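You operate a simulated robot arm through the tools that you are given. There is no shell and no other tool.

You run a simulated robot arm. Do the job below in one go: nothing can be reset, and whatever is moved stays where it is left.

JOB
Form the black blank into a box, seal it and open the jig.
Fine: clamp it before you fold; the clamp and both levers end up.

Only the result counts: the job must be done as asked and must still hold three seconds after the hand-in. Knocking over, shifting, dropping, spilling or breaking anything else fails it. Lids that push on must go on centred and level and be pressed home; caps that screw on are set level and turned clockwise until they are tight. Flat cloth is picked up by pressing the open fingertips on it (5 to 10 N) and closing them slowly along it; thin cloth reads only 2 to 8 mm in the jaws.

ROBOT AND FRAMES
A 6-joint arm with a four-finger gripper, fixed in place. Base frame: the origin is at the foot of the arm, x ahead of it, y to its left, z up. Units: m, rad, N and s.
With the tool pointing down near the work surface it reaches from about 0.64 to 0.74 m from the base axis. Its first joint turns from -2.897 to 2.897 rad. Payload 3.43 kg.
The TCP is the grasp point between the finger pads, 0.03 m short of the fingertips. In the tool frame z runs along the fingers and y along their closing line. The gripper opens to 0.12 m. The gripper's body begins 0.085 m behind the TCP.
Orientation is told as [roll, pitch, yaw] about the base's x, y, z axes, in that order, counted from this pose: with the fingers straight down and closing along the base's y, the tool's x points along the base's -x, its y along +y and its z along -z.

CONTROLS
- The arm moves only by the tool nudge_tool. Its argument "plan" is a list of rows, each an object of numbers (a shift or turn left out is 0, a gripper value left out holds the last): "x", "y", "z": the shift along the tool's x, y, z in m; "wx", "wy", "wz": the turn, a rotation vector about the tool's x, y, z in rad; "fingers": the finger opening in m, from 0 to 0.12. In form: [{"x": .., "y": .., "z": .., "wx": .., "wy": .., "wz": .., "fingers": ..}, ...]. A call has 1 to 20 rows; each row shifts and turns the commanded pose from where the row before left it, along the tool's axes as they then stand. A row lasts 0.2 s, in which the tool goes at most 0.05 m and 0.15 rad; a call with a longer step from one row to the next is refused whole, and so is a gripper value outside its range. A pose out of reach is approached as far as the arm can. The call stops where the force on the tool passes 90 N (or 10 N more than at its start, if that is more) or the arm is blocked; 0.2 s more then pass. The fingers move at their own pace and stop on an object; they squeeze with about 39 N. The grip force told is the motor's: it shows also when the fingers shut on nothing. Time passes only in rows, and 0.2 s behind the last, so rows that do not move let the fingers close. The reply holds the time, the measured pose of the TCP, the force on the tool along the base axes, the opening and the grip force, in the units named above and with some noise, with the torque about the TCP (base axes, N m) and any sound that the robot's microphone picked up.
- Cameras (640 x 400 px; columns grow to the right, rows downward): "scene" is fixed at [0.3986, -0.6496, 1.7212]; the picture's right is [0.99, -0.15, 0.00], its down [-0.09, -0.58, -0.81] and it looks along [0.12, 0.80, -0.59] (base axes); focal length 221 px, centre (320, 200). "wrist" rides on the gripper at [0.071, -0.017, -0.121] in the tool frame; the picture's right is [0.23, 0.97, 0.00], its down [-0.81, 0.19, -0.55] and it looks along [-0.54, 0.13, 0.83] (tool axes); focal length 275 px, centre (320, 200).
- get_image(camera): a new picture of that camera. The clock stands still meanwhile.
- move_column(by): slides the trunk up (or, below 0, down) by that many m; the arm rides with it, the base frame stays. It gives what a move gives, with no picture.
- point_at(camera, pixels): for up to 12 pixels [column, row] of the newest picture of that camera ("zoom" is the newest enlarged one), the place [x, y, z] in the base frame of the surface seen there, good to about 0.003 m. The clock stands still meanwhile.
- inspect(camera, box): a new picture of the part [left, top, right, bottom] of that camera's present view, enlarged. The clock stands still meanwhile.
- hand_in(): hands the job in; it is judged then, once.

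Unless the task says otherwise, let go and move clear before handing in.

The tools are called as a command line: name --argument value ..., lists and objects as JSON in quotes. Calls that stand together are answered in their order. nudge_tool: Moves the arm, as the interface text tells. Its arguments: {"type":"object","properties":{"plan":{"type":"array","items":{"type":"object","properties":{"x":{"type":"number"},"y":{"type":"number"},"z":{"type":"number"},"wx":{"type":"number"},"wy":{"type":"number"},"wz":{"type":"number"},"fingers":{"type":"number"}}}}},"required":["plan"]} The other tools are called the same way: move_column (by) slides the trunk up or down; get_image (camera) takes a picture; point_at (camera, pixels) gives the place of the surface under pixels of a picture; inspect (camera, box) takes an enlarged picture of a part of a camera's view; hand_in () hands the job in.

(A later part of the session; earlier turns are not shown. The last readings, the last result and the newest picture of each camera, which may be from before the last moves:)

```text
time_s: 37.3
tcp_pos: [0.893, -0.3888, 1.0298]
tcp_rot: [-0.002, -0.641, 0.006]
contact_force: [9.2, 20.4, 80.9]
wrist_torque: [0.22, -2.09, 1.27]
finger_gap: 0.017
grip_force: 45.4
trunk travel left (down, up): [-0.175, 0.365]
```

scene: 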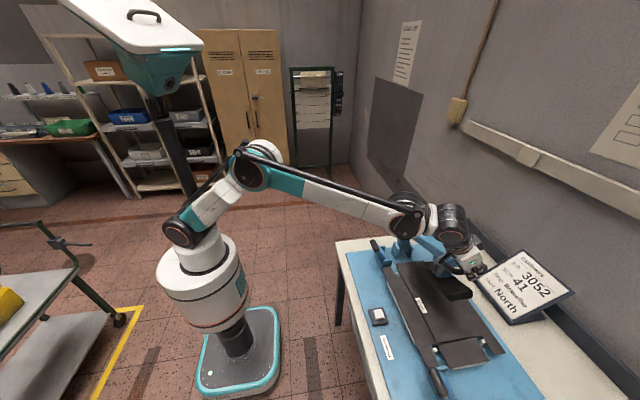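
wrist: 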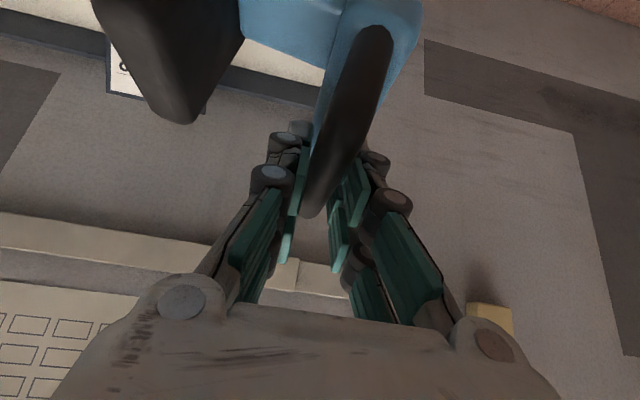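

Contact: 81 N up at z≈1.030, so the pad is pressed on the blank. I'll ease off the commanded pose and look.

nudge_tool --plan '[{"y": 0.0008, "x": -0.0024, "z": -0.0032}, {"y": 0.0008, "x": -0.0024, "z": -0.0032}, {}]'

inspect --camera "scene" --box '[370, 210, 520, 390]'

get_image --camera "wrist"

```text
time_s: 38.1
tcp_pos: [0.8934, -0.3889, 1.0305]
tcp_rot: [0.0, -0.63, 0.009]
contact_force: [-9.9, 29.4, 23.8]
wrist_torque: [0.2, -1.12, 1.18]
finger_gap: 0.0171
grip_force: 45.1
trunk travel left (down, up): [-0.175, 0.365]
```

```text
2.22 times, centred on (445, 300) of scene
```

zoom: 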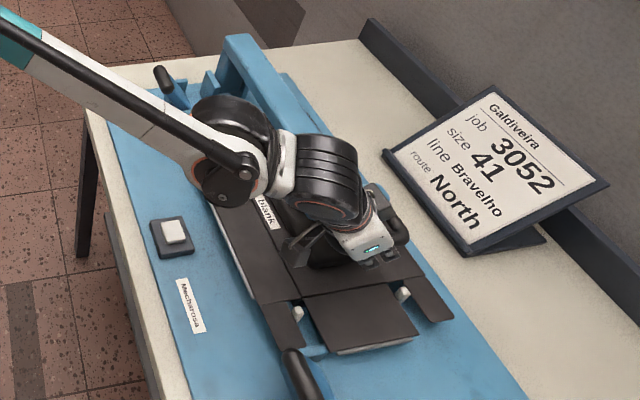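

```text
taken
```

wrist: 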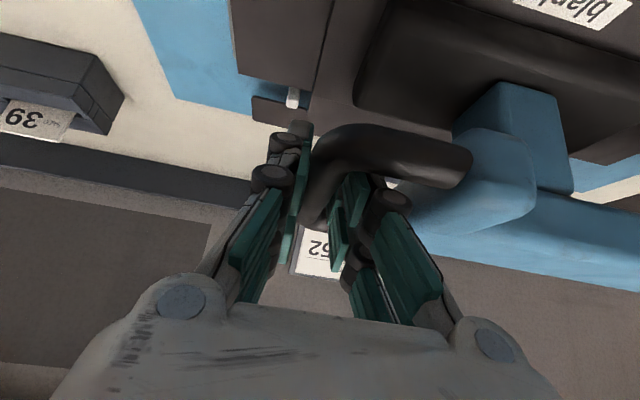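

The clamp lies flat on the blank. I'll ease slightly more and open the fingers just a bit (inner finger sits inside the U), then see whether the clamp stays down.

nudge_tool --plan '[{"y": -0.002, "x": -0.001, "z": -0.0015}, {"fingers": 0.033}, {}, {}]'

get_image --camera "wrist"

```text
time_s: 39.1
tcp_pos: [0.8944, -0.3966, 1.0306]
tcp_rot: [0.0, -0.629, 0.004]
contact_force: [-1.3, 1.9, -0.8]
wrist_torque: [0.03, 0.04, 0.04]
finger_gap: 0.0336
grip_force: 0.5
trunk travel left (down, up): [-0.175, 0.365]
```

```text
taken
```

wrist: 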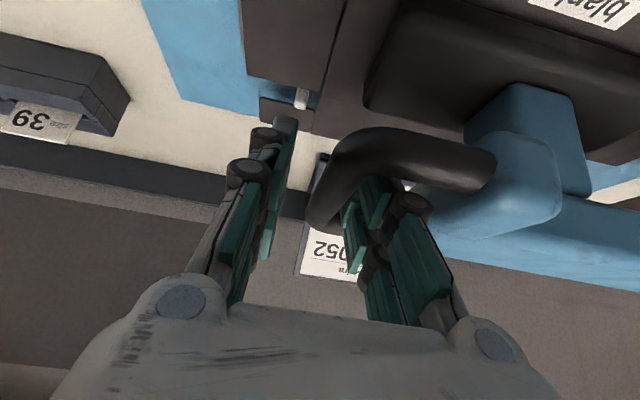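

The clamp stayed down after releasing (forces ≈0). I'll centre the fingers on the bar by +5 mm in y and withdraw straight up.

nudge_tool --plan '[{"y": 0.006}, {"x": -0.0071, "z": -0.0097}, {"x": -0.0071, "z": -0.0097}, {"x": -0.0071, "z": -0.0097}, {"x": -0.0071, "z": -0.0097}, {"x": -0.0071, "z": -0.0097}, {"x": -0.0071, "z": -0.0097}]'

get_image --camera "wrist"

inspect --camera "scene" --box '[350, 210, 520, 400]'

```text
time_s: 40.7
tcp_pos: [0.8955, -0.3908, 1.1035]
tcp_rot: [0.003, -0.632, 0.003]
contact_force: [-0.5, -0.4, 0.1]
wrist_torque: [0.01, -0.02, -0.02]
finger_gap: 0.0333
grip_force: 0.0
trunk travel left (down, up): [-0.175, 0.365]
```

```text
taken
```

wrist: 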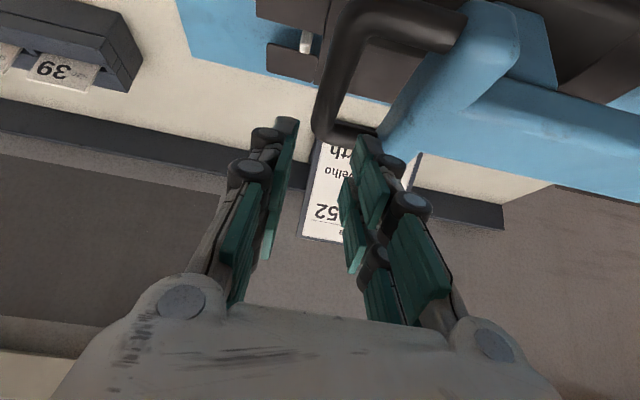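

```text
2.11 times, centred on (435, 305) of scene
```

zoom: 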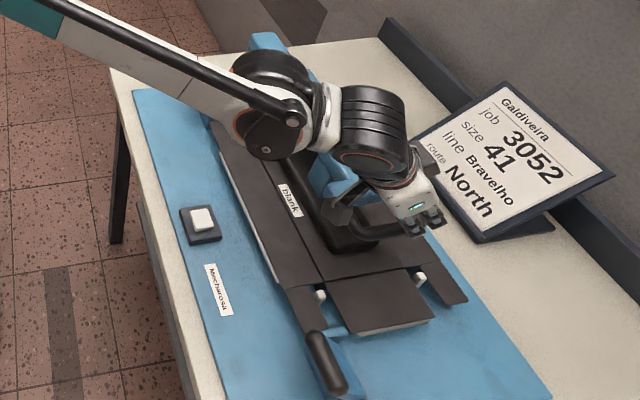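

The clamp is down and holding. I'll back off up and toward the robot, then straighten the tool to vertical for the levers.

nudge_tool --plan '[{"x": 0.01223, "z": -0.01717}, {"x": 0.01223, "z": -0.01717}, {"x": 0.01223, "z": -0.01717}, {"x": 0.01223, "z": -0.01717}, {"x": 0.01223, "z": -0.01717}, {"x": 0.01223, "z": -0.01717}, {"x": 0.01223, "z": -0.01717}, {"x": 0.01223, "z": -0.01717}, {"x": 0.01223, "z": -0.01717}, {"x": 0.01223, "z": -0.01717}, {"x": 0.01223, "z": -0.01717}, {"x": 0.01223, "z": -0.01717}, {"x": 0.01223, "z": -0.01717}, {"x": 0.01223, "z": -0.01717}, {"x": 0.01223, "z": -0.01717}]'

nudge_tool --plan '[{"wy": 0.09, "fingers": 0.12}, {"wy": 0.09}, {"wy": 0.09}, {"wy": 0.09}, {"wy": 0.09}, {"wy": 0.09}, {"wy": 0.09}, {}]'

get_image --camera "wrist"

get_image --camera "scene"

```text
time_s: 43.9
tcp_pos: [0.5948, -0.3917, 1.202]
tcp_rot: [0.0, -0.629, 0.006]
contact_force: [-0.7, -0.3, -0.6]
wrist_torque: [-0.01, -0.02, 0.03]
finger_gap: 0.0328
grip_force: 0.0
trunk travel left (down, up): [-0.175, 0.365]
```

```text
time_s: 45.7
tcp_pos: [0.5956, -0.3898, 1.2046]
tcp_rot: [0.001, 0.004, 0.005]
contact_force: [-0.3, 0.4, -0.1]
wrist_torque: [-0.01, 0.04, 0.0]
finger_gap: 0.1199
grip_force: 0.0
trunk travel left (down, up): [-0.175, 0.365]
```

```text
taken
```

wrist: 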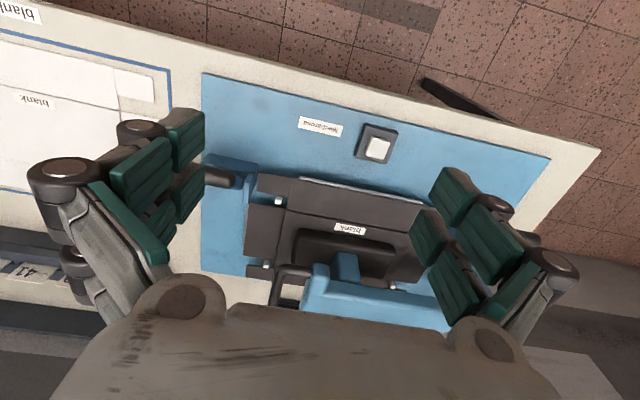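

```text
taken
```

scene: 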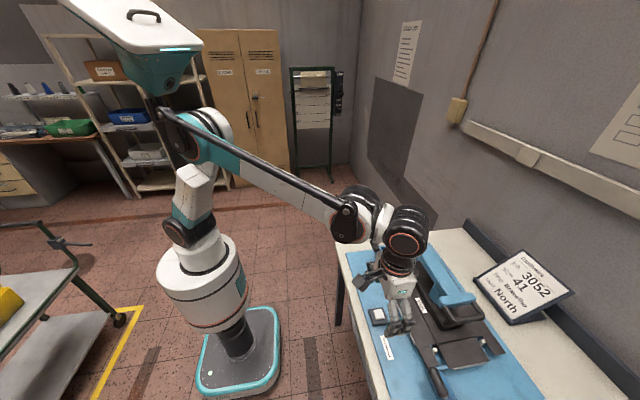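

The clamp is down. Next I'll turn the tool 90° (yaw) so the fingers close along x and can grip the lever knobs, which lie along y.

nudge_tool --plan '[{"wz": -0.105}, {"wz": -0.105}, {"wz": -0.105}, {"wz": -0.105}, {"wz": -0.105}, {"wz": -0.105}, {"wz": -0.105}, {"wz": -0.105}, {"wz": -0.105}, {"wz": -0.105}, {"wz": -0.105}, {"wz": -0.105}, {"wz": -0.105}, {"wz": -0.105}, {"wz": -0.1}]'

get_image --camera "wrist"

get_image --camera "scene"

```text
time_s: 48.9
tcp_pos: [0.5956, -0.3911, 1.2034]
tcp_rot: [0.003, -0.001, 1.578]
contact_force: [0.3, 0.6, -0.2]
wrist_torque: [-0.06, 0.04, 0.0]
finger_gap: 0.1202
grip_force: 0.0
trunk travel left (down, up): [-0.175, 0.365]
```

```text
taken
```

wrist: 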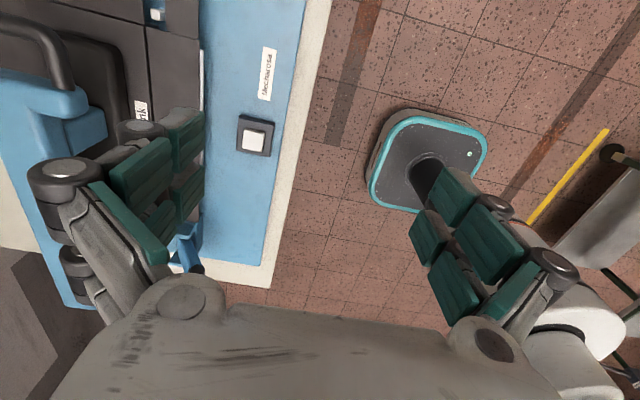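

```text
taken
```

scene: 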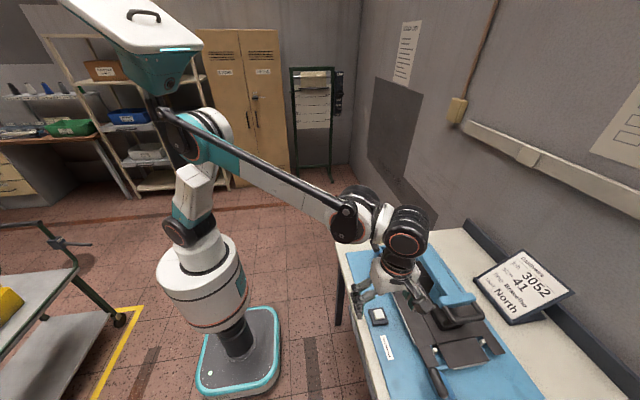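

The turn went fine (yaw 1.578). Now I'll move over the near lever knob at about (0.727, -0.515), staying above it.

nudge_tool --plan '[{"x": 0.0124, "y": -0.0131, "z": 0.009}, {"x": 0.0124, "y": -0.0131, "z": 0.009}, {"x": 0.0124, "y": -0.0131, "z": 0.009}, {"x": 0.0124, "y": -0.0131, "z": 0.009}, {"x": 0.0124, "y": -0.0131, "z": 0.009}, {"x": 0.0124, "y": -0.0131, "z": 0.009}, {"x": 0.0124, "y": -0.0131, "z": 0.009}, {"x": 0.0124, "y": -0.0131, "z": 0.009}, {"x": 0.0124, "y": -0.0131, "z": 0.009}, {"x": 0.0124, "y": -0.0131, "z": 0.009}]'

get_image --camera "wrist"

get_image --camera "scene"

```text
time_s: 51.1
tcp_pos: [0.7279, -0.5139, 1.112]
tcp_rot: [-0.001, -0.002, 1.576]
contact_force: [0.2, 0.2, -0.2]
wrist_torque: [-0.02, 0.02, 0.02]
finger_gap: 0.12
grip_force: 0.0
trunk travel left (down, up): [-0.175, 0.365]
```

```text
taken
```

wrist: 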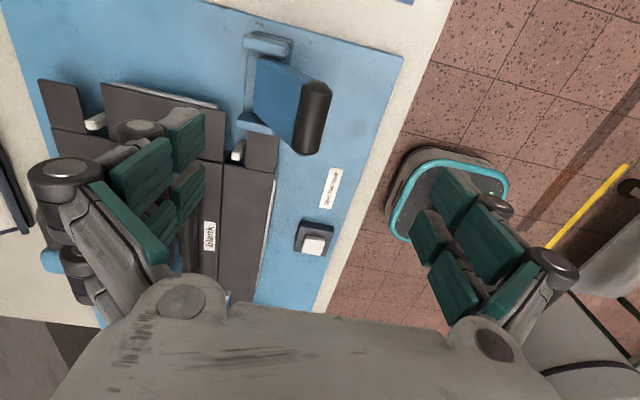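

```text
taken
```

scene: 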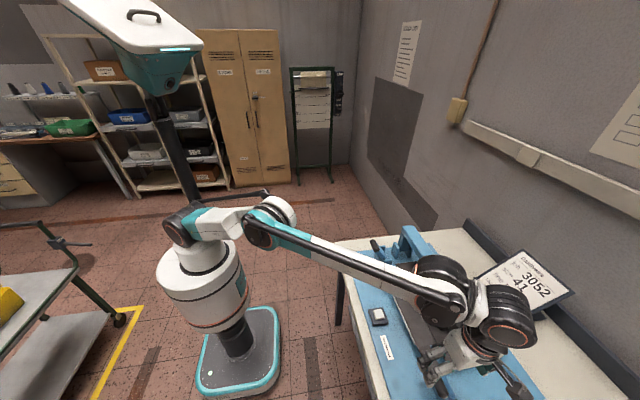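

The wrist view shows the near lever: knob at (300–332, 80–155), blue arm going to cheeks at (268,42) and (256,122). I'll measure it.

inspect --camera "wrist" --box '[200, 10, 360, 200]'

point_at --camera "wrist" --pixels '[[317, 90], [307, 145], [312, 118], [325, 118], [300, 120], [308, 152], [320, 82], [280, 85], [262, 82], [255, 120], [268, 42], [252, 80]]'

```text
2.11 times, centred on (280, 105) of wrist
```

zoom: 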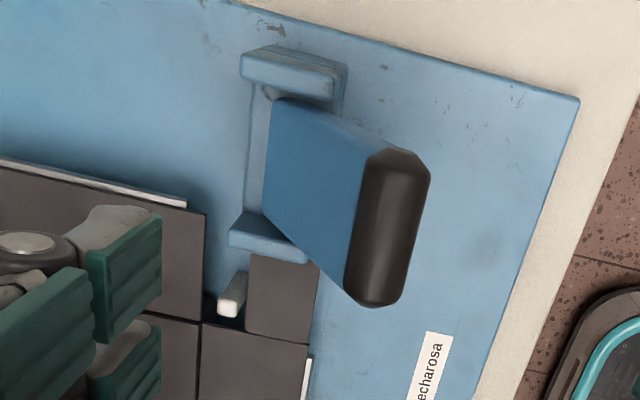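

```text
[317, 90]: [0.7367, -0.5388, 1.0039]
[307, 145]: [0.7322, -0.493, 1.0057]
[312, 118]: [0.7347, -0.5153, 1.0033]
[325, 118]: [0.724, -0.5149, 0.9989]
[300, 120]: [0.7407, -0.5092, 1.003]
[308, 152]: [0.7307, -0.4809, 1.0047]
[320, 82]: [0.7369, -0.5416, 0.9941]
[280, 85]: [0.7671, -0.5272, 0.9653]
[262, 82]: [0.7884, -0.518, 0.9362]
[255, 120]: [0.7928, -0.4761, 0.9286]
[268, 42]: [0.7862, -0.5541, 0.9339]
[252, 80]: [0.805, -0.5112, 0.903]
```

The knob is centred at about (0.734, -0.512, 0.991), ~0.067 m long in y, with its pivot near (0.787, 0.915). Pinching it by its ends along y lets it pivot freely in the grip, so I'll turn back to yaw 0 above it.

nudge_tool --plan '[{"wz": 0.105}, {"wz": 0.105}, {"wz": 0.105}, {"wz": 0.105}, {"wz": 0.105}, {"wz": 0.105}, {"wz": 0.105}, {"wz": 0.105}, {"wz": 0.105}, {"wz": 0.105}, {"wz": 0.105}, {"wz": 0.105}, {"wz": 0.105}, {"wz": 0.105}, {"wz": 0.104}]'

get_image --camera "wrist"

```text
time_s: 54.3
tcp_pos: [0.7267, -0.5131, 1.1123]
tcp_rot: [0.003, 0.003, -0.003]
contact_force: [0.4, 0.5, -0.8]
wrist_torque: [0.02, 0.01, 0.03]
finger_gap: 0.1199
grip_force: 0.1
trunk travel left (down, up): [-0.175, 0.365]
```

```text
taken
```

wrist: 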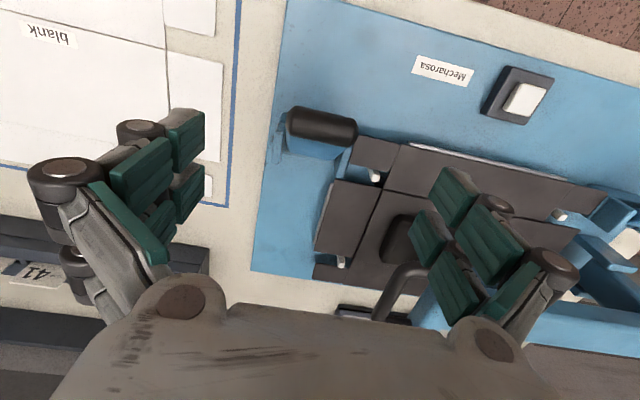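

Yaw is 0 again with the knob at (320,125) ahead of the fingers. I'll lower straddling the knob to z≈0.992.

nudge_tool --plan '[{"z": 0.02, "x": -0.0012}, {"z": 0.02, "x": -0.0012}, {"z": 0.02, "x": -0.0012}, {"z": 0.02, "x": -0.0012}, {"z": 0.02, "x": -0.0012}, {"z": 0.02, "x": -0.001}]'

get_image --camera "wrist"

inspect --camera "scene" --box '[370, 280, 540, 400]'

```text
time_s: 55.7
tcp_pos: [0.7356, -0.5125, 0.9927]
tcp_rot: [0.001, 0.0, -0.002]
contact_force: [-0.8, 0.3, -0.5]
wrist_torque: [0.02, -0.02, -0.03]
finger_gap: 0.1198
grip_force: 0.0
trunk travel left (down, up): [-0.175, 0.365]
```

```text
taken
```

wrist: 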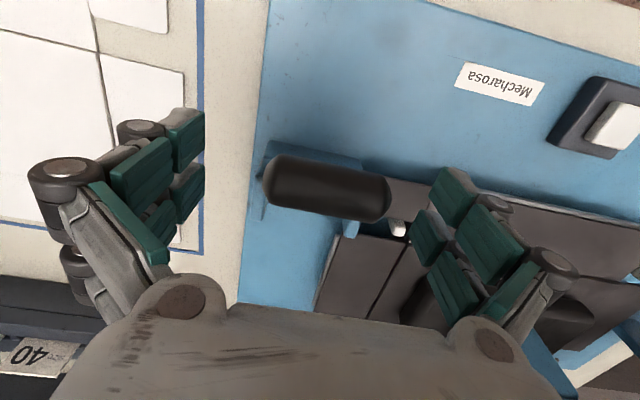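

```text
3.33 times, centred on (455, 340) of scene
```

zoom: 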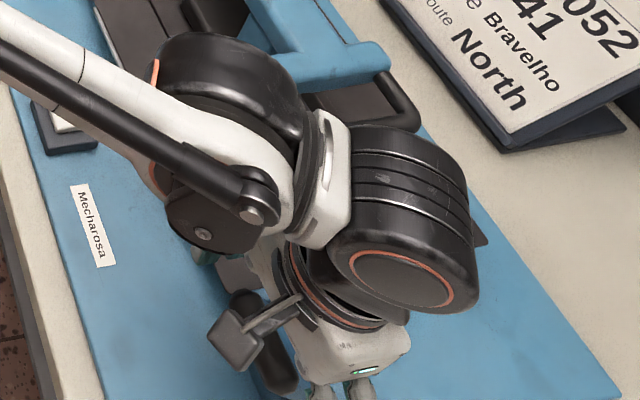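

point_at --camera "wrist" --pixels '[[270, 185], [325, 185], [380, 200], [325, 165], [325, 210], [185, 130], [150, 240], [450, 190], [470, 300], [265, 200], [388, 200], [340, 222]]'

```text
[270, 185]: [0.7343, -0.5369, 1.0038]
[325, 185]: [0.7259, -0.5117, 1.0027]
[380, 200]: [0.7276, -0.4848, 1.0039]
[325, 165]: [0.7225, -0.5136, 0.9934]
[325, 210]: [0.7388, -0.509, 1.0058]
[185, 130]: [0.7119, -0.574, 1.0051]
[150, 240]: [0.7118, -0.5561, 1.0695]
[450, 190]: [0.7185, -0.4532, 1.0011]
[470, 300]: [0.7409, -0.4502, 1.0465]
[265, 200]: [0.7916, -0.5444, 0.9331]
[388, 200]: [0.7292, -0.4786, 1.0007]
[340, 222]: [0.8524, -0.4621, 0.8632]
```

The knob centre is about (0.733, -0.510, 0.992), matching the TCP. I'll pinch its ends.

nudge_tool --plan '[{"fingers": 0.09, "y": 0.002, "x": 0.0015}, {"fingers": 0.075}, {"fingers": 0.06}, {"fingers": 0.05}, {"fingers": 0.05}, {}]'

get_image --camera "wrist"

```text
time_s: 57.1
tcp_pos: [0.7326, -0.5103, 0.9939]
tcp_rot: [0.002, 0.0, 0.002]
contact_force: [-2.1, 14.3, -1.9]
wrist_torque: [0.74, 0.15, 0.32]
finger_gap: 0.0625
grip_force: 45.0
trunk travel left (down, up): [-0.175, 0.365]
```

```text
taken
```

wrist: 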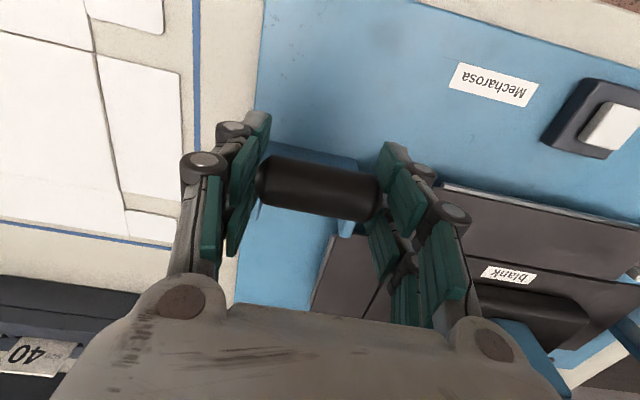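

Pinched firmly (gap 0.0625). I'll pull the lever a little (about 0.3 rad) toward -x and down along its arc and see what moves.

nudge_tool --plan '[{"x": 0.0037, "z": 0.0029}, {"x": 0.0037, "z": 0.0029}, {"x": 0.0034, "z": 0.0032}, {"x": 0.0034, "z": 0.0032}, {"x": 0.0031, "z": 0.0036}, {"x": 0.0031, "z": 0.0036}]'

get_image --camera "wrist"

get_image --camera "scene"

```text
time_s: 58.5
tcp_pos: [0.7153, -0.5099, 0.9731]
tcp_rot: [0.001, 0.0, 0.0]
contact_force: [25.5, 14.5, 6.9]
wrist_torque: [0.28, -1.71, -0.01]
finger_gap: 0.0626
grip_force: 44.6
trunk travel left (down, up): [-0.175, 0.365]
```

```text
taken
```

wrist: 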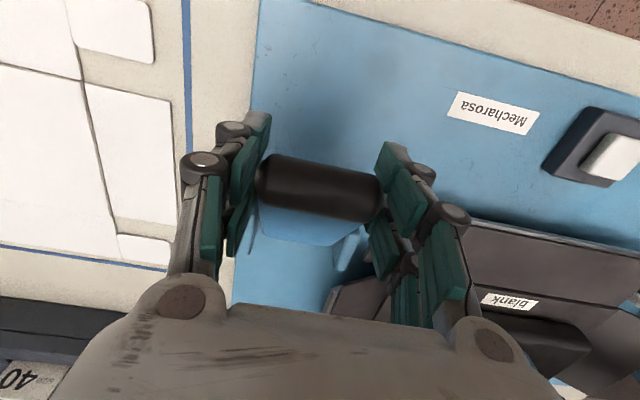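

```text
taken
```

scene: 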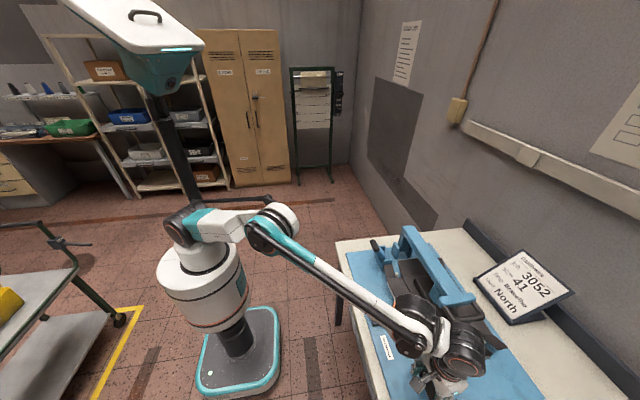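

The lever is moving and something on the blank appears to be lifting (scene (395,275)). I'll zoom in.

inspect --camera "scene" --box '[370, 220, 530, 350]'

inspect --camera "wrist" --box '[230, 180, 640, 400]'

```text
3.08 times, centred on (450, 285) of scene
```

zoom: 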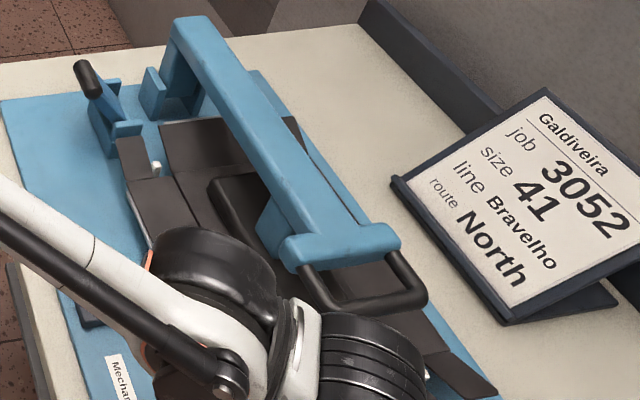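

```text
1.56 times, centred on (435, 290) of wrist
```

zoom: 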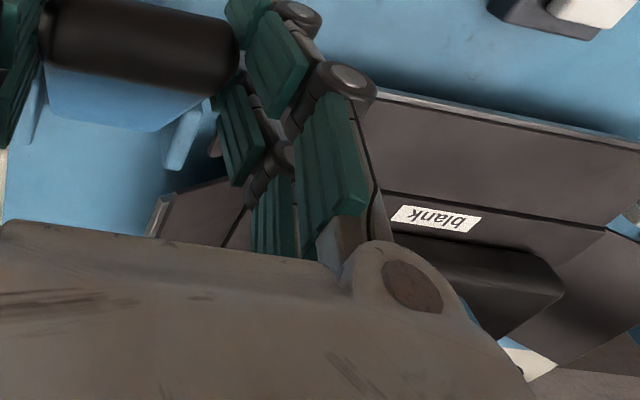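

point_at --camera "scene" --pixels '[[388, 268], [391, 274], [405, 262], [400, 268], [415, 263], [393, 282], [398, 285], [390, 284], [394, 293], [440, 265], [444, 262], [410, 285]]'

point_at --camera "wrist" --pixels '[[480, 225], [560, 245], [620, 260], [500, 260], [600, 300], [350, 300], [340, 310], [365, 295], [520, 300], [620, 330], [600, 345], [331, 312]]'

```text
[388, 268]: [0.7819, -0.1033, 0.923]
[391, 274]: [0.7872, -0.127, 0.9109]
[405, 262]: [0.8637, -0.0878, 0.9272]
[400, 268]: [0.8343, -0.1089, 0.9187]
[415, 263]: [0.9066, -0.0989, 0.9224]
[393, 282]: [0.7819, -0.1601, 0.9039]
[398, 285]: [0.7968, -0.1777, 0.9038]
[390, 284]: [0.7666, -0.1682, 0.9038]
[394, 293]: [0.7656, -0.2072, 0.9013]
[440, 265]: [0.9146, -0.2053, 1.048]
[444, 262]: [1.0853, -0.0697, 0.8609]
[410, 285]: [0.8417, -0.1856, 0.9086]
```

```text
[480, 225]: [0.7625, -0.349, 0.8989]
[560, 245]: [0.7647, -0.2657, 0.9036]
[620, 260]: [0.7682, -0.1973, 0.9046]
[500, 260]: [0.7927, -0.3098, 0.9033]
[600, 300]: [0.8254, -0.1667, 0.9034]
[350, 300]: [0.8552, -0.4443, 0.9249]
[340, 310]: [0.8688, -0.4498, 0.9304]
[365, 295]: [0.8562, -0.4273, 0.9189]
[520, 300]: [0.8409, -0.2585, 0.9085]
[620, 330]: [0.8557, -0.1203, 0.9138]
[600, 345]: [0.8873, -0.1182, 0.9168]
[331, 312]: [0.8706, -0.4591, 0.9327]
```

The near lever turns up both end panels together with the corner tabs (end panel now z≈0.925–0.933), so this is the "ends" lever and logically goes first (tabs up before the sides close). I'll continue pulling along the arc.

nudge_tool --plan '[{"x": 0.0025, "z": 0.0046}, {"x": 0.0025, "z": 0.0046}, {"x": 0.0022, "z": 0.004}, {"x": 0.0022, "z": 0.004}, {"x": 0.0019, "z": 0.0043}, {"x": 0.0018, "z": 0.0042}]'

```text
time_s: 59.9
tcp_pos: [0.7006, -0.509, 0.9481]
tcp_rot: [0.0, -0.001, -0.001]
contact_force: [24.2, 14.7, 8.7]
wrist_torque: [0.1, -1.35, 0.01]
finger_gap: 0.0627
grip_force: 44.9
trunk travel left (down, up): [-0.175, 0.365]
```

Forces are moderate (24 N, mostly radial), so I'll bias the path slightly inward (+x) as the lever comes down.

nudge_tool --plan '[{"x": 0.0008, "z": 0.0044}, {"x": 0.0008, "z": 0.0044}, {"x": 0.0005, "z": 0.0045}, {"x": 0.0005, "z": 0.0045}, {"x": 0.0003, "z": 0.0046}, {"x": 0.0002, "z": 0.0046}]'

get_image --camera "wrist"

inspect --camera "scene" --box '[370, 220, 530, 350]'

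```text
time_s: 61.3
tcp_pos: [0.696, -0.5087, 0.9223]
tcp_rot: [0.001, -0.001, 0.0]
contact_force: [11.9, 18.1, 13.9]
wrist_torque: [0.09, -1.29, 0.1]
finger_gap: 0.0623
grip_force: 44.8
trunk travel left (down, up): [-0.175, 0.365]
```

```text
taken
```

wrist: 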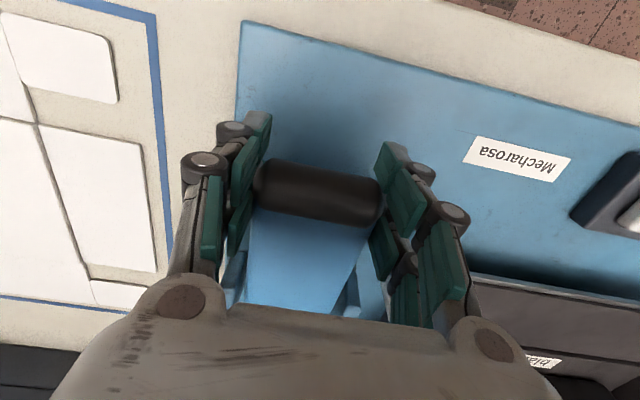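

```text
3.08 times, centred on (450, 285) of scene
```

zoom: 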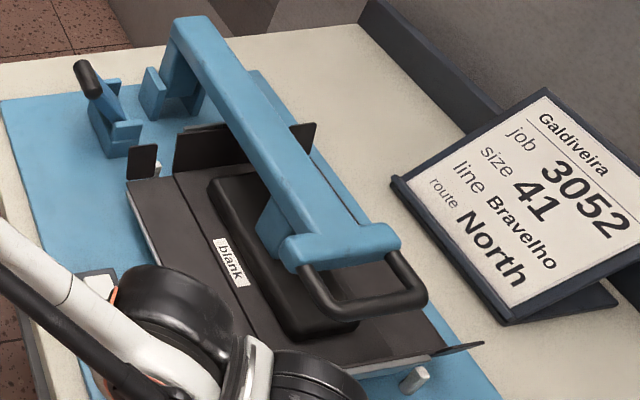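

The far end panel and tabs now stand nearly vertical. I'll keep lowering in small steps until the lever reaches its stop.

nudge_tool --plan '[{"x": -0.0001, "z": 0.0045}, {"x": -0.0002, "z": 0.0045}, {"x": -0.0003, "z": 0.0045}, {}]'

inspect --camera "scene" --box '[370, 220, 530, 350]'

```text
time_s: 62.3
tcp_pos: [0.697, -0.5097, 0.9071]
tcp_rot: [-0.001, 0.001, -0.002]
contact_force: [6.7, 19.8, 15.5]
wrist_torque: [0.15, -1.22, 0.11]
finger_gap: 0.0622
grip_force: 44.9
trunk travel left (down, up): [-0.175, 0.365]
```

```text
3.08 times, centred on (450, 285) of scene
```

zoom: 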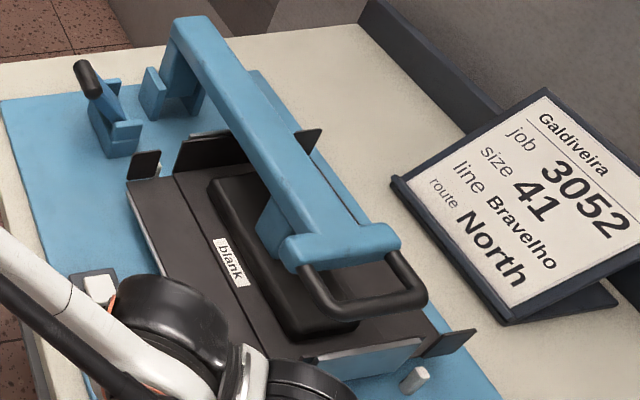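

No stop felt yet (15 N resistance, steady). A few more millimetres down.

nudge_tool --plan '[{"x": -0.0005, "z": 0.004}, {"x": -0.0006, "z": 0.004}, {}]'

inspect --camera "scene" --box '[370, 220, 530, 350]'

get_image --camera "wrist"

```text
time_s: 63.1
tcp_pos: [0.696, -0.5098, 0.8975]
tcp_rot: [0.0, 0.004, 0.0]
contact_force: [-18.7, 33.3, -14.2]
wrist_torque: [-0.46, 0.77, 0.37]
finger_gap: 0.0654
grip_force: 44.9
trunk travel left (down, up): [-0.175, 0.365]
```

```text
3.08 times, centred on (450, 285) of scene
```

zoom: 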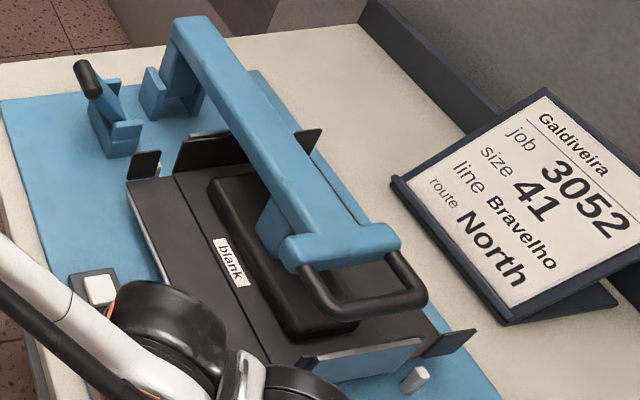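

```text
taken
```

wrist: 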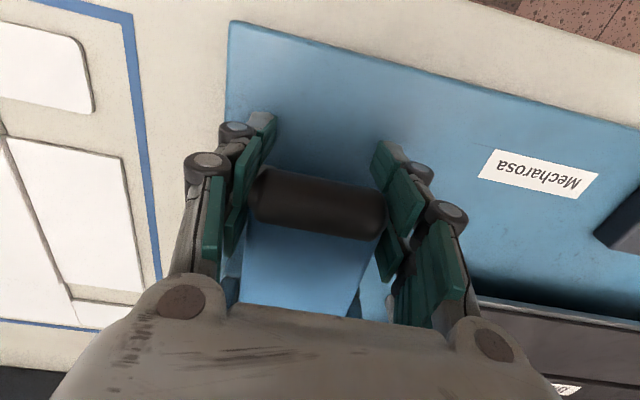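

The gap changed to 0.0654 and the force flipped, so the fingers slipped slightly over the knob – likely the lever's stop. I'll measure knob height and fold angle.

point_at --camera "wrist" --pixels '[[315, 195], [315, 180], [315, 225], [300, 260], [310, 290], [270, 200], [370, 215]]'

get_image --camera "scene"

point_at --camera "scene" --pixels '[[394, 270], [392, 276], [410, 265], [415, 272], [406, 275], [445, 265], [470, 337], [475, 333], [465, 343], [490, 334], [495, 331], [480, 343]]'

```text
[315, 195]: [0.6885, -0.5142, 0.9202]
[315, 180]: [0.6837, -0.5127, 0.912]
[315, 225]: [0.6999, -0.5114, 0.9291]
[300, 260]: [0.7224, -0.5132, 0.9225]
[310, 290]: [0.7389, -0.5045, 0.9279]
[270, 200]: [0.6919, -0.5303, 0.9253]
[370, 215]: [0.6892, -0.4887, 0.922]
```

```text
taken
```

scene: 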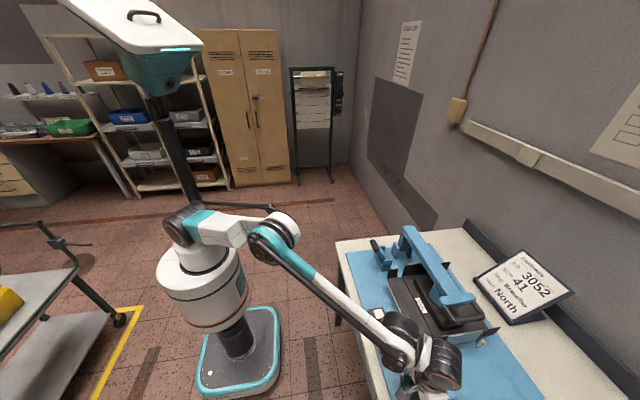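

```text
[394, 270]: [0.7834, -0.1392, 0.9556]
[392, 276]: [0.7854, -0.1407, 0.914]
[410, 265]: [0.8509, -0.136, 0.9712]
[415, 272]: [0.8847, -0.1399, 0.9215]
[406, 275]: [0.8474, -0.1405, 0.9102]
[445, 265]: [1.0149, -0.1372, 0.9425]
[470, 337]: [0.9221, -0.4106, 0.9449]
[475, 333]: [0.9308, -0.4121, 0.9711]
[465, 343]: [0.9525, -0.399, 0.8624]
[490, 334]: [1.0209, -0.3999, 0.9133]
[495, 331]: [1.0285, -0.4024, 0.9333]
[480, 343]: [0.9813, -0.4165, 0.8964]
```

The end panels and tabs are vertical (y≈-0.14 and -0.41 at all heights) and the knob sits at z≈0.912 (lever horizontal). I'll open the fingers and check that the lever stays down.

nudge_tool --plan '[{"fingers": 0.08}, {"fingers": 0.1}, {"fingers": 0.11}, {}]'

get_image --camera "wrist"

inspect --camera "scene" --box '[370, 220, 530, 350]'

```text
time_s: 64.1
tcp_pos: [0.6986, -0.5113, 0.8988]
tcp_rot: [0.0, 0.0, 0.0]
contact_force: [0.0, -0.1, -1.0]
wrist_torque: [0.0, -0.01, -0.01]
finger_gap: 0.11
grip_force: 0.0
trunk travel left (down, up): [-0.175, 0.365]
```

```text
taken
```

wrist: 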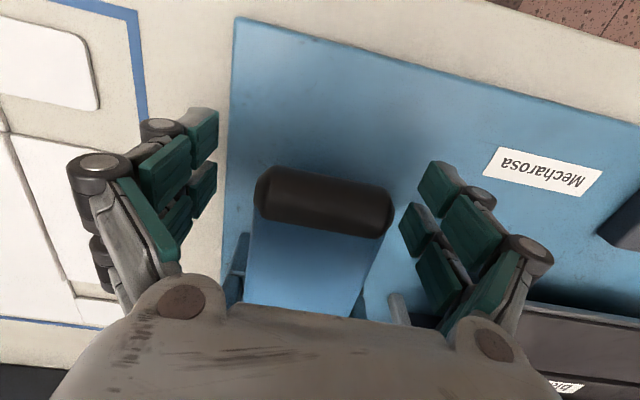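

```text
3.08 times, centred on (450, 285) of scene
```

zoom: 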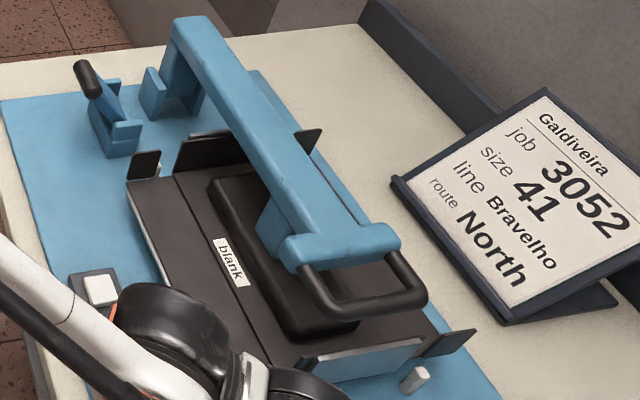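

The lever stays down and the ends stay up. To make sure it's fully home, I'll lift off, close the fingers and press lightly on the knob from above.

nudge_tool --plan '[{"z": -0.02}, {"z": -0.02}, {"z": -0.02}, {"z": -0.02, "x": 0.006}, {"fingers": 0.0}, {}, {}, {}]'

nudge_tool --plan '[{"z": 0.01}, {"z": 0.005}, {"z": 0.004}, {"z": 0.003}, {"z": 0.002}, {"z": 0.002}]'

```text
time_s: 65.9
tcp_pos: [0.6907, -0.5113, 0.9785]
tcp_rot: [0.001, 0.0, -0.001]
contact_force: [-0.4, 0.2, 0.2]
wrist_torque: [0.02, -0.02, 0.02]
finger_gap: 0.0
grip_force: 33.0
trunk travel left (down, up): [-0.175, 0.365]
```

```text
time_s: 67.3
tcp_pos: [0.6919, -0.5118, 0.9523]
tcp_rot: [0.002, 0.0, 0.001]
contact_force: [0.6, 0.6, 0.6]
wrist_torque: [-0.02, -0.01, 0.01]
finger_gap: 0.0
grip_force: 33.4
trunk travel left (down, up): [-0.175, 0.365]
```

nudge_tool --plan '[{"z": 0.002}, {"z": 0.002}, {"z": 0.002}, {"z": 0.002}, {"z": 0.0015}]'

get_image --camera "wrist"

```text
time_s: 68.4
tcp_pos: [0.6911, -0.5109, 0.9512]
tcp_rot: [-0.004, -0.008, 0.0]
contact_force: [0.6, 0.9, 37.3]
wrist_torque: [-0.01, -0.23, -0.02]
finger_gap: 0.0061
grip_force: 33.7
trunk travel left (down, up): [-0.175, 0.365]
stopped in row 5: the force on the tool passed its limit at 92 N (the readings are from after the stop); the commanded pose is now the measured one
```

```text
taken
```

wrist: 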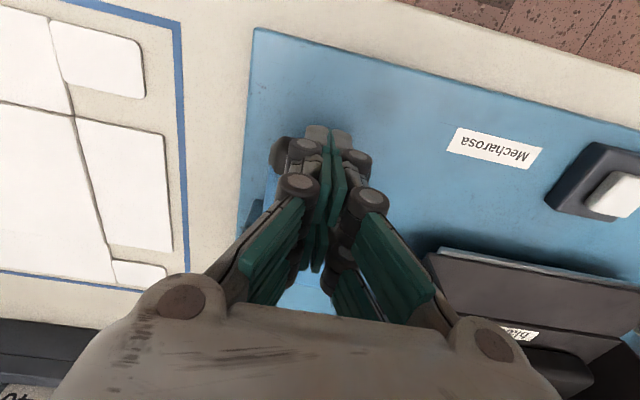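

The lever is solid against its stop (92 N without moving). I'll lift off and travel along y to the far lever at z≈1.1.

nudge_tool --plan '[{"z": -0.02}, {"z": -0.03}, {"z": -0.03}, {"z": -0.03, "fingers": 0.11}, {"z": -0.03}, {"z": -0.01}]'

nudge_tool --plan '[{"y": 0.0236}, {"y": 0.0236}, {"y": 0.0236}, {"y": 0.0236}, {"y": 0.0236}, {"y": 0.0236}, {"y": 0.0236}, {"y": 0.0236}, {"y": 0.0236}, {"y": 0.0236}, {"y": 0.0236}, {"y": 0.0236}, {"y": 0.0236}, {"y": 0.0236}, {"y": 0.0236}, {"y": 0.0236}, {"y": 0.0236}, {"y": 0.0236}, {"y": 0.0236}, {"y": 0.0236}]'

get_image --camera "wrist"

get_image --camera "scene"

```text
time_s: 69.8
tcp_pos: [0.6954, -0.5128, 1.0973]
tcp_rot: [-0.002, -0.005, -0.002]
contact_force: [0.2, -0.3, 0.1]
wrist_torque: [0.02, 0.0, 0.01]
finger_gap: 0.1102
grip_force: 0.0
trunk travel left (down, up): [-0.175, 0.365]
```

```text
time_s: 74.0
tcp_pos: [0.6919, -0.0404, 1.0976]
tcp_rot: [-0.001, -0.003, 0.002]
contact_force: [0.1, 0.4, 0.2]
wrist_torque: [0.01, 0.02, -0.02]
finger_gap: 0.1101
grip_force: 0.0
trunk travel left (down, up): [-0.175, 0.365]
```

```text
taken
```

wrist: 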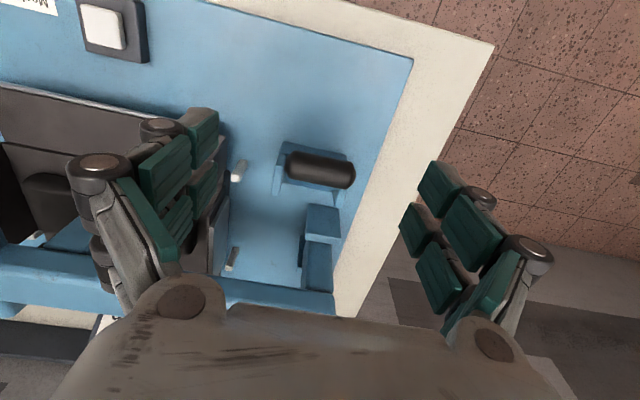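

```text
taken
```

scene: 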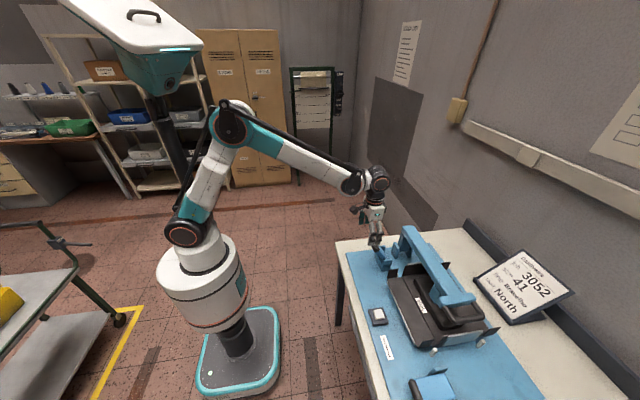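

The near lever is visibly down (scene (430,388)). Now I'll measure the far knob at wrist (320,168).

point_at --camera "wrist" --pixels '[[295, 162], [320, 165], [348, 172], [320, 155], [320, 182], [288, 165], [353, 175], [306, 192], [235, 175], [345, 190]]'

inspect --camera "scene" --box '[370, 220, 530, 400]'

```text
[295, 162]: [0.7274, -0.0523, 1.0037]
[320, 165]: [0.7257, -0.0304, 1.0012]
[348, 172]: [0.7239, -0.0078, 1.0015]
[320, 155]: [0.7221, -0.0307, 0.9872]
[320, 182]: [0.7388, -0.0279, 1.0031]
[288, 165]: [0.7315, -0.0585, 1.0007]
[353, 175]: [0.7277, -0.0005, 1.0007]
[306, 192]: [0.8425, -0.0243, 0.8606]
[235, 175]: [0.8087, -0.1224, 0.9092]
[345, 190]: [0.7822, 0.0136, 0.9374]
```

```text
2.22 times, centred on (450, 310) of scene
```

zoom: 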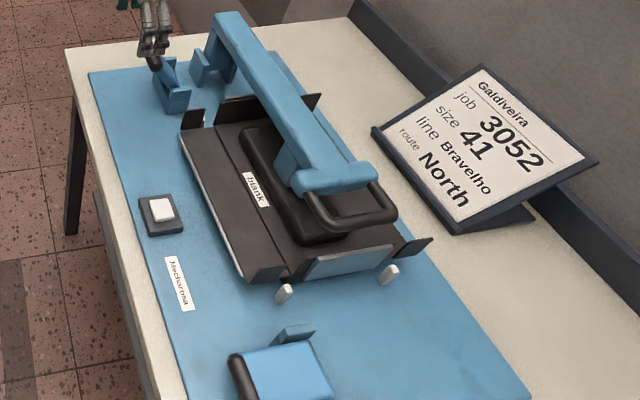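

The far knob is centred at about (0.731, -0.029, 0.990). I'll move over it and lower straddling its ends.

nudge_tool --plan '[{"x": -0.02, "y": 0.0057}, {"x": -0.02, "y": 0.0057}, {"z": 0.02}, {"z": 0.02}, {"z": 0.02}, {"z": 0.02}, {"z": 0.02}, {"z": 0.006}]'

nudge_tool --plan '[{"fingers": 0.09}, {"fingers": 0.075}, {"fingers": 0.06}, {"fingers": 0.05}, {"fingers": 0.05}, {}]'

get_image --camera "wrist"

```text
time_s: 75.8
tcp_pos: [0.7344, -0.0295, 0.9888]
tcp_rot: [-0.001, -0.004, 0.0]
contact_force: [-0.9, -0.5, 0.9]
wrist_torque: [0.0, 0.03, 0.03]
finger_gap: 0.1098
grip_force: 0.1
trunk travel left (down, up): [-0.175, 0.365]
```

```text
time_s: 77.2
tcp_pos: [0.7333, -0.0296, 0.9906]
tcp_rot: [-0.002, -0.006, -0.001]
contact_force: [0.1, -3.4, 2.6]
wrist_torque: [-0.07, -0.1, -0.09]
finger_gap: 0.0626
grip_force: 45.0
trunk travel left (down, up): [-0.175, 0.365]
```

```text
taken
```

wrist: 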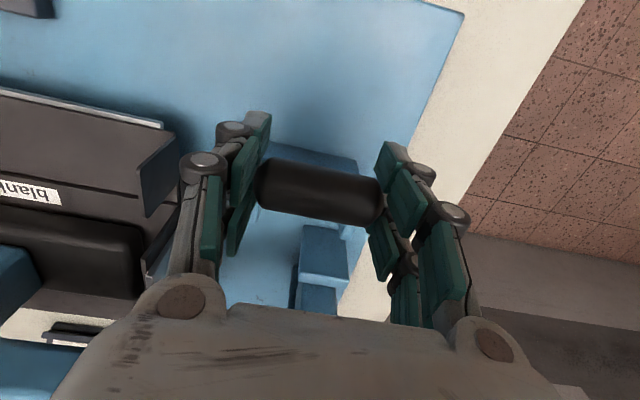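

Pinched (0.0626). I'll pull this lever along the same arc, first about 0.4 rad, and check what folds.

nudge_tool --plan '[{"x": 0.0038, "z": 0.0032}, {"x": 0.0038, "z": 0.0032}, {"x": 0.0035, "z": 0.0035}, {"x": 0.0035, "z": 0.0036}, {"x": 0.0032, "z": 0.0039}, {"x": 0.0031, "z": 0.0039}, {"x": 0.0028, "z": 0.0042}, {"x": 0.0027, "z": 0.0042}]'

inspect --camera "scene" --box '[370, 220, 530, 400]'

get_image --camera "wrist"

```text
time_s: 79.0
tcp_pos: [0.7089, -0.0299, 0.9601]
tcp_rot: [0.0, -0.005, 0.0]
contact_force: [21.6, -6.8, 8.5]
wrist_torque: [-0.06, -1.41, 0.04]
finger_gap: 0.0625
grip_force: 44.6
trunk travel left (down, up): [-0.175, 0.365]
```

```text
2.22 times, centred on (450, 310) of scene
```

zoom: 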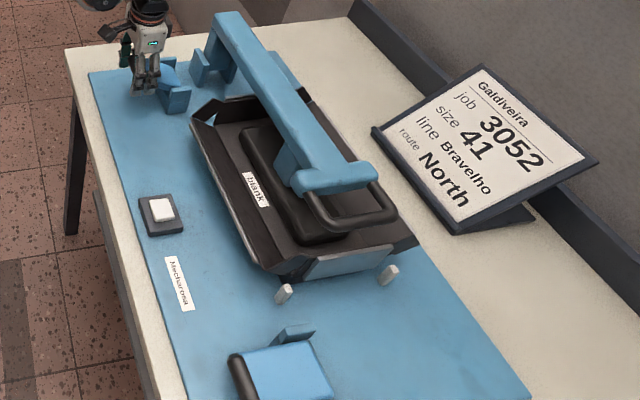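

```text
taken
```

wrist: 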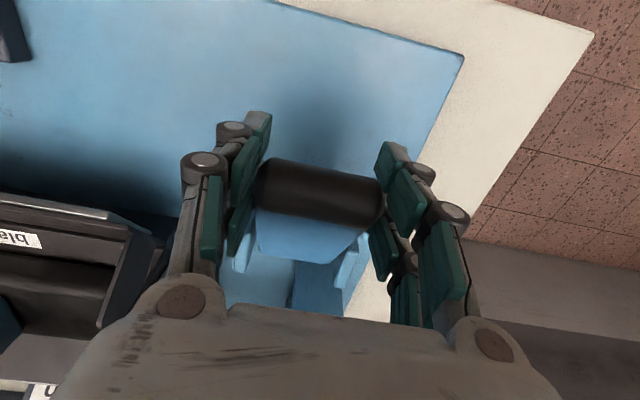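

The side walls are folding up with the tabs sliding along the ends – exactly as intended. I'll finish the arc.

nudge_tool --plan '[{"x": 0.0023, "z": 0.0044}, {"x": 0.0023, "z": 0.0045}, {"x": 0.0019, "z": 0.0046}, {"x": 0.0018, "z": 0.0047}, {"x": 0.0014, "z": 0.0048}, {"x": 0.0014, "z": 0.0048}, {"x": 0.0009, "z": 0.0049}, {"x": 0.0009, "z": 0.0049}, {"x": 0.0004, "z": 0.005}, {"x": 0.0004, "z": 0.005}, {"x": 0.0, "z": 0.003}]'

inspect --camera "scene" --box '[370, 220, 530, 400]'

get_image --camera "wrist"

```text
time_s: 81.4
tcp_pos: [0.6914, -0.03, 0.9103]
tcp_rot: [-0.002, -0.005, -0.001]
contact_force: [11.1, -7.5, 6.0]
wrist_torque: [-0.06, -0.7, -0.1]
finger_gap: 0.0638
grip_force: 45.1
trunk travel left (down, up): [-0.175, 0.365]
```

```text
2.22 times, centred on (450, 310) of scene
```

zoom: 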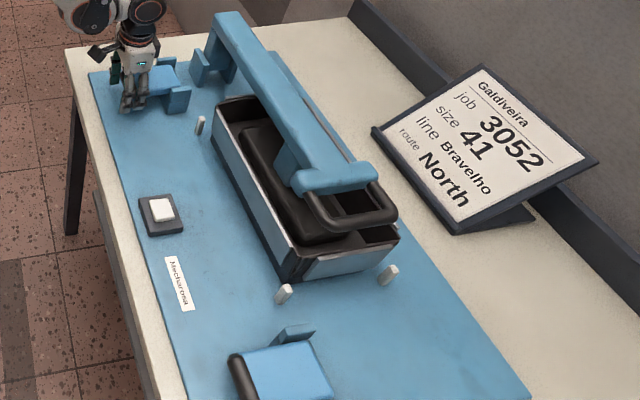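

```text
taken
```

wrist: 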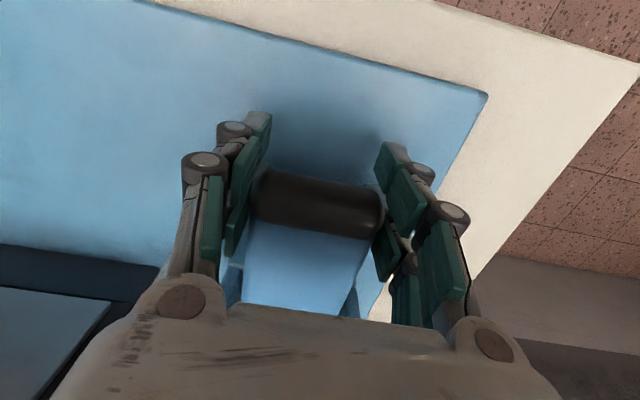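

The box is formed: all four walls stand up. I'll let go, then press this knob down from above to make sure it's fully home.

nudge_tool --plan '[{"fingers": 0.08}, {"fingers": 0.1}, {"fingers": 0.11}, {"z": -0.02}, {"z": -0.02}, {"z": -0.02}, {"z": -0.012}, {"fingers": 0.0}, {}, {}, {}]'

nudge_tool --plan '[{"z": 0.01}, {"z": 0.01}, {"z": 0.004}, {"z": 0.003}, {"z": 0.002}, {"z": 0.002}]'

```text
time_s: 83.8
tcp_pos: [0.6936, -0.0293, 0.9817]
tcp_rot: [-0.001, -0.004, 0.0]
contact_force: [0.4, -0.2, 0.7]
wrist_torque: [0.0, 0.0, 0.02]
finger_gap: 0.0
grip_force: 33.7
trunk travel left (down, up): [-0.175, 0.365]
```

```text
time_s: 85.2
tcp_pos: [0.6937, -0.0293, 0.951]
tcp_rot: [-0.003, -0.004, -0.001]
contact_force: [3.6, -0.4, 9.1]
wrist_torque: [-0.03, -0.22, -0.03]
finger_gap: 0.0059
grip_force: 33.2
trunk travel left (down, up): [-0.175, 0.365]
```

Light contact (9 N) at z≈0.951. A little more pressing to confirm the stop.

nudge_tool --plan '[{"z": 0.002}, {"z": 0.002}, {"z": 0.001}]'

nudge_tool --plan '[{"z": -0.01}, {"z": -0.02}, {"z": -0.03}, {"z": -0.03}]'

inspect --camera "scene" --box '[370, 220, 530, 400]'

```text
time_s: 86.2
tcp_pos: [0.694, -0.029, 0.9504]
tcp_rot: [-0.002, -0.013, 0.001]
contact_force: [2.2, 0.5, 43.9]
wrist_torque: [0.02, -1.05, 0.0]
finger_gap: 0.0059
grip_force: 33.3
trunk travel left (down, up): [-0.175, 0.365]
stopped in row 3: the force on the tool passed its limit at 91 N (the readings are from after the stop); the commanded pose is now the measured one
```

```text
time_s: 87.2
tcp_pos: [0.6947, -0.0281, 1.0374]
tcp_rot: [-0.001, -0.011, -0.001]
contact_force: [0.4, 0.0, 0.3]
wrist_torque: [-0.04, -0.01, -0.05]
finger_gap: 0.0
grip_force: 33.6
trunk travel left (down, up): [-0.175, 0.365]
```

```text
2.22 times, centred on (450, 310) of scene
```

zoom: 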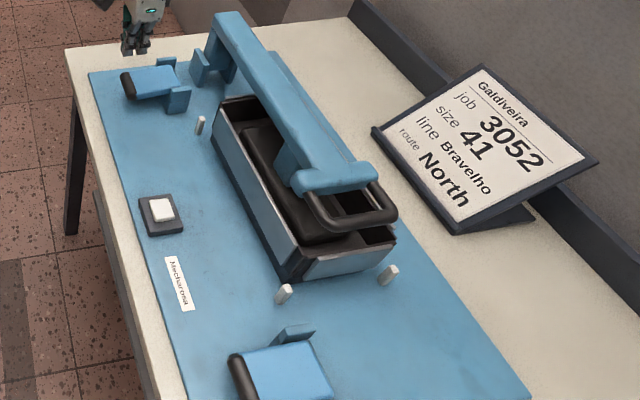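

Both levers are solidly down and the box is formed. Next is the seal: the white button at zoom (160,208). I'll measure it exactly.

point_at --camera "zoom" --pixels '[[161, 208], [155, 200], [167, 214], [158, 215], [165, 201], [145, 205], [178, 225]]'

inspect --camera "scene" --box '[360, 295, 400, 335]'

```text
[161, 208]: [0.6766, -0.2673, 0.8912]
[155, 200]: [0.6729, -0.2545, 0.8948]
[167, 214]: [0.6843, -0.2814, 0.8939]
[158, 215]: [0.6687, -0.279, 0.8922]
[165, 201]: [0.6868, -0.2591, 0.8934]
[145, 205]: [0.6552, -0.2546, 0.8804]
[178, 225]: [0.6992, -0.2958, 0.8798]
```

```text
10.00 times, centred on (380, 315) of scene
```

zoom: 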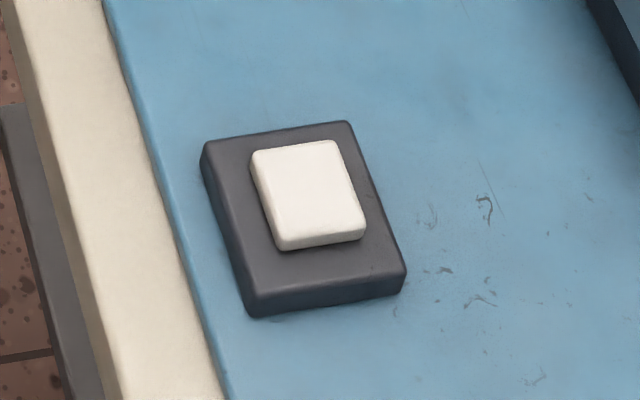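

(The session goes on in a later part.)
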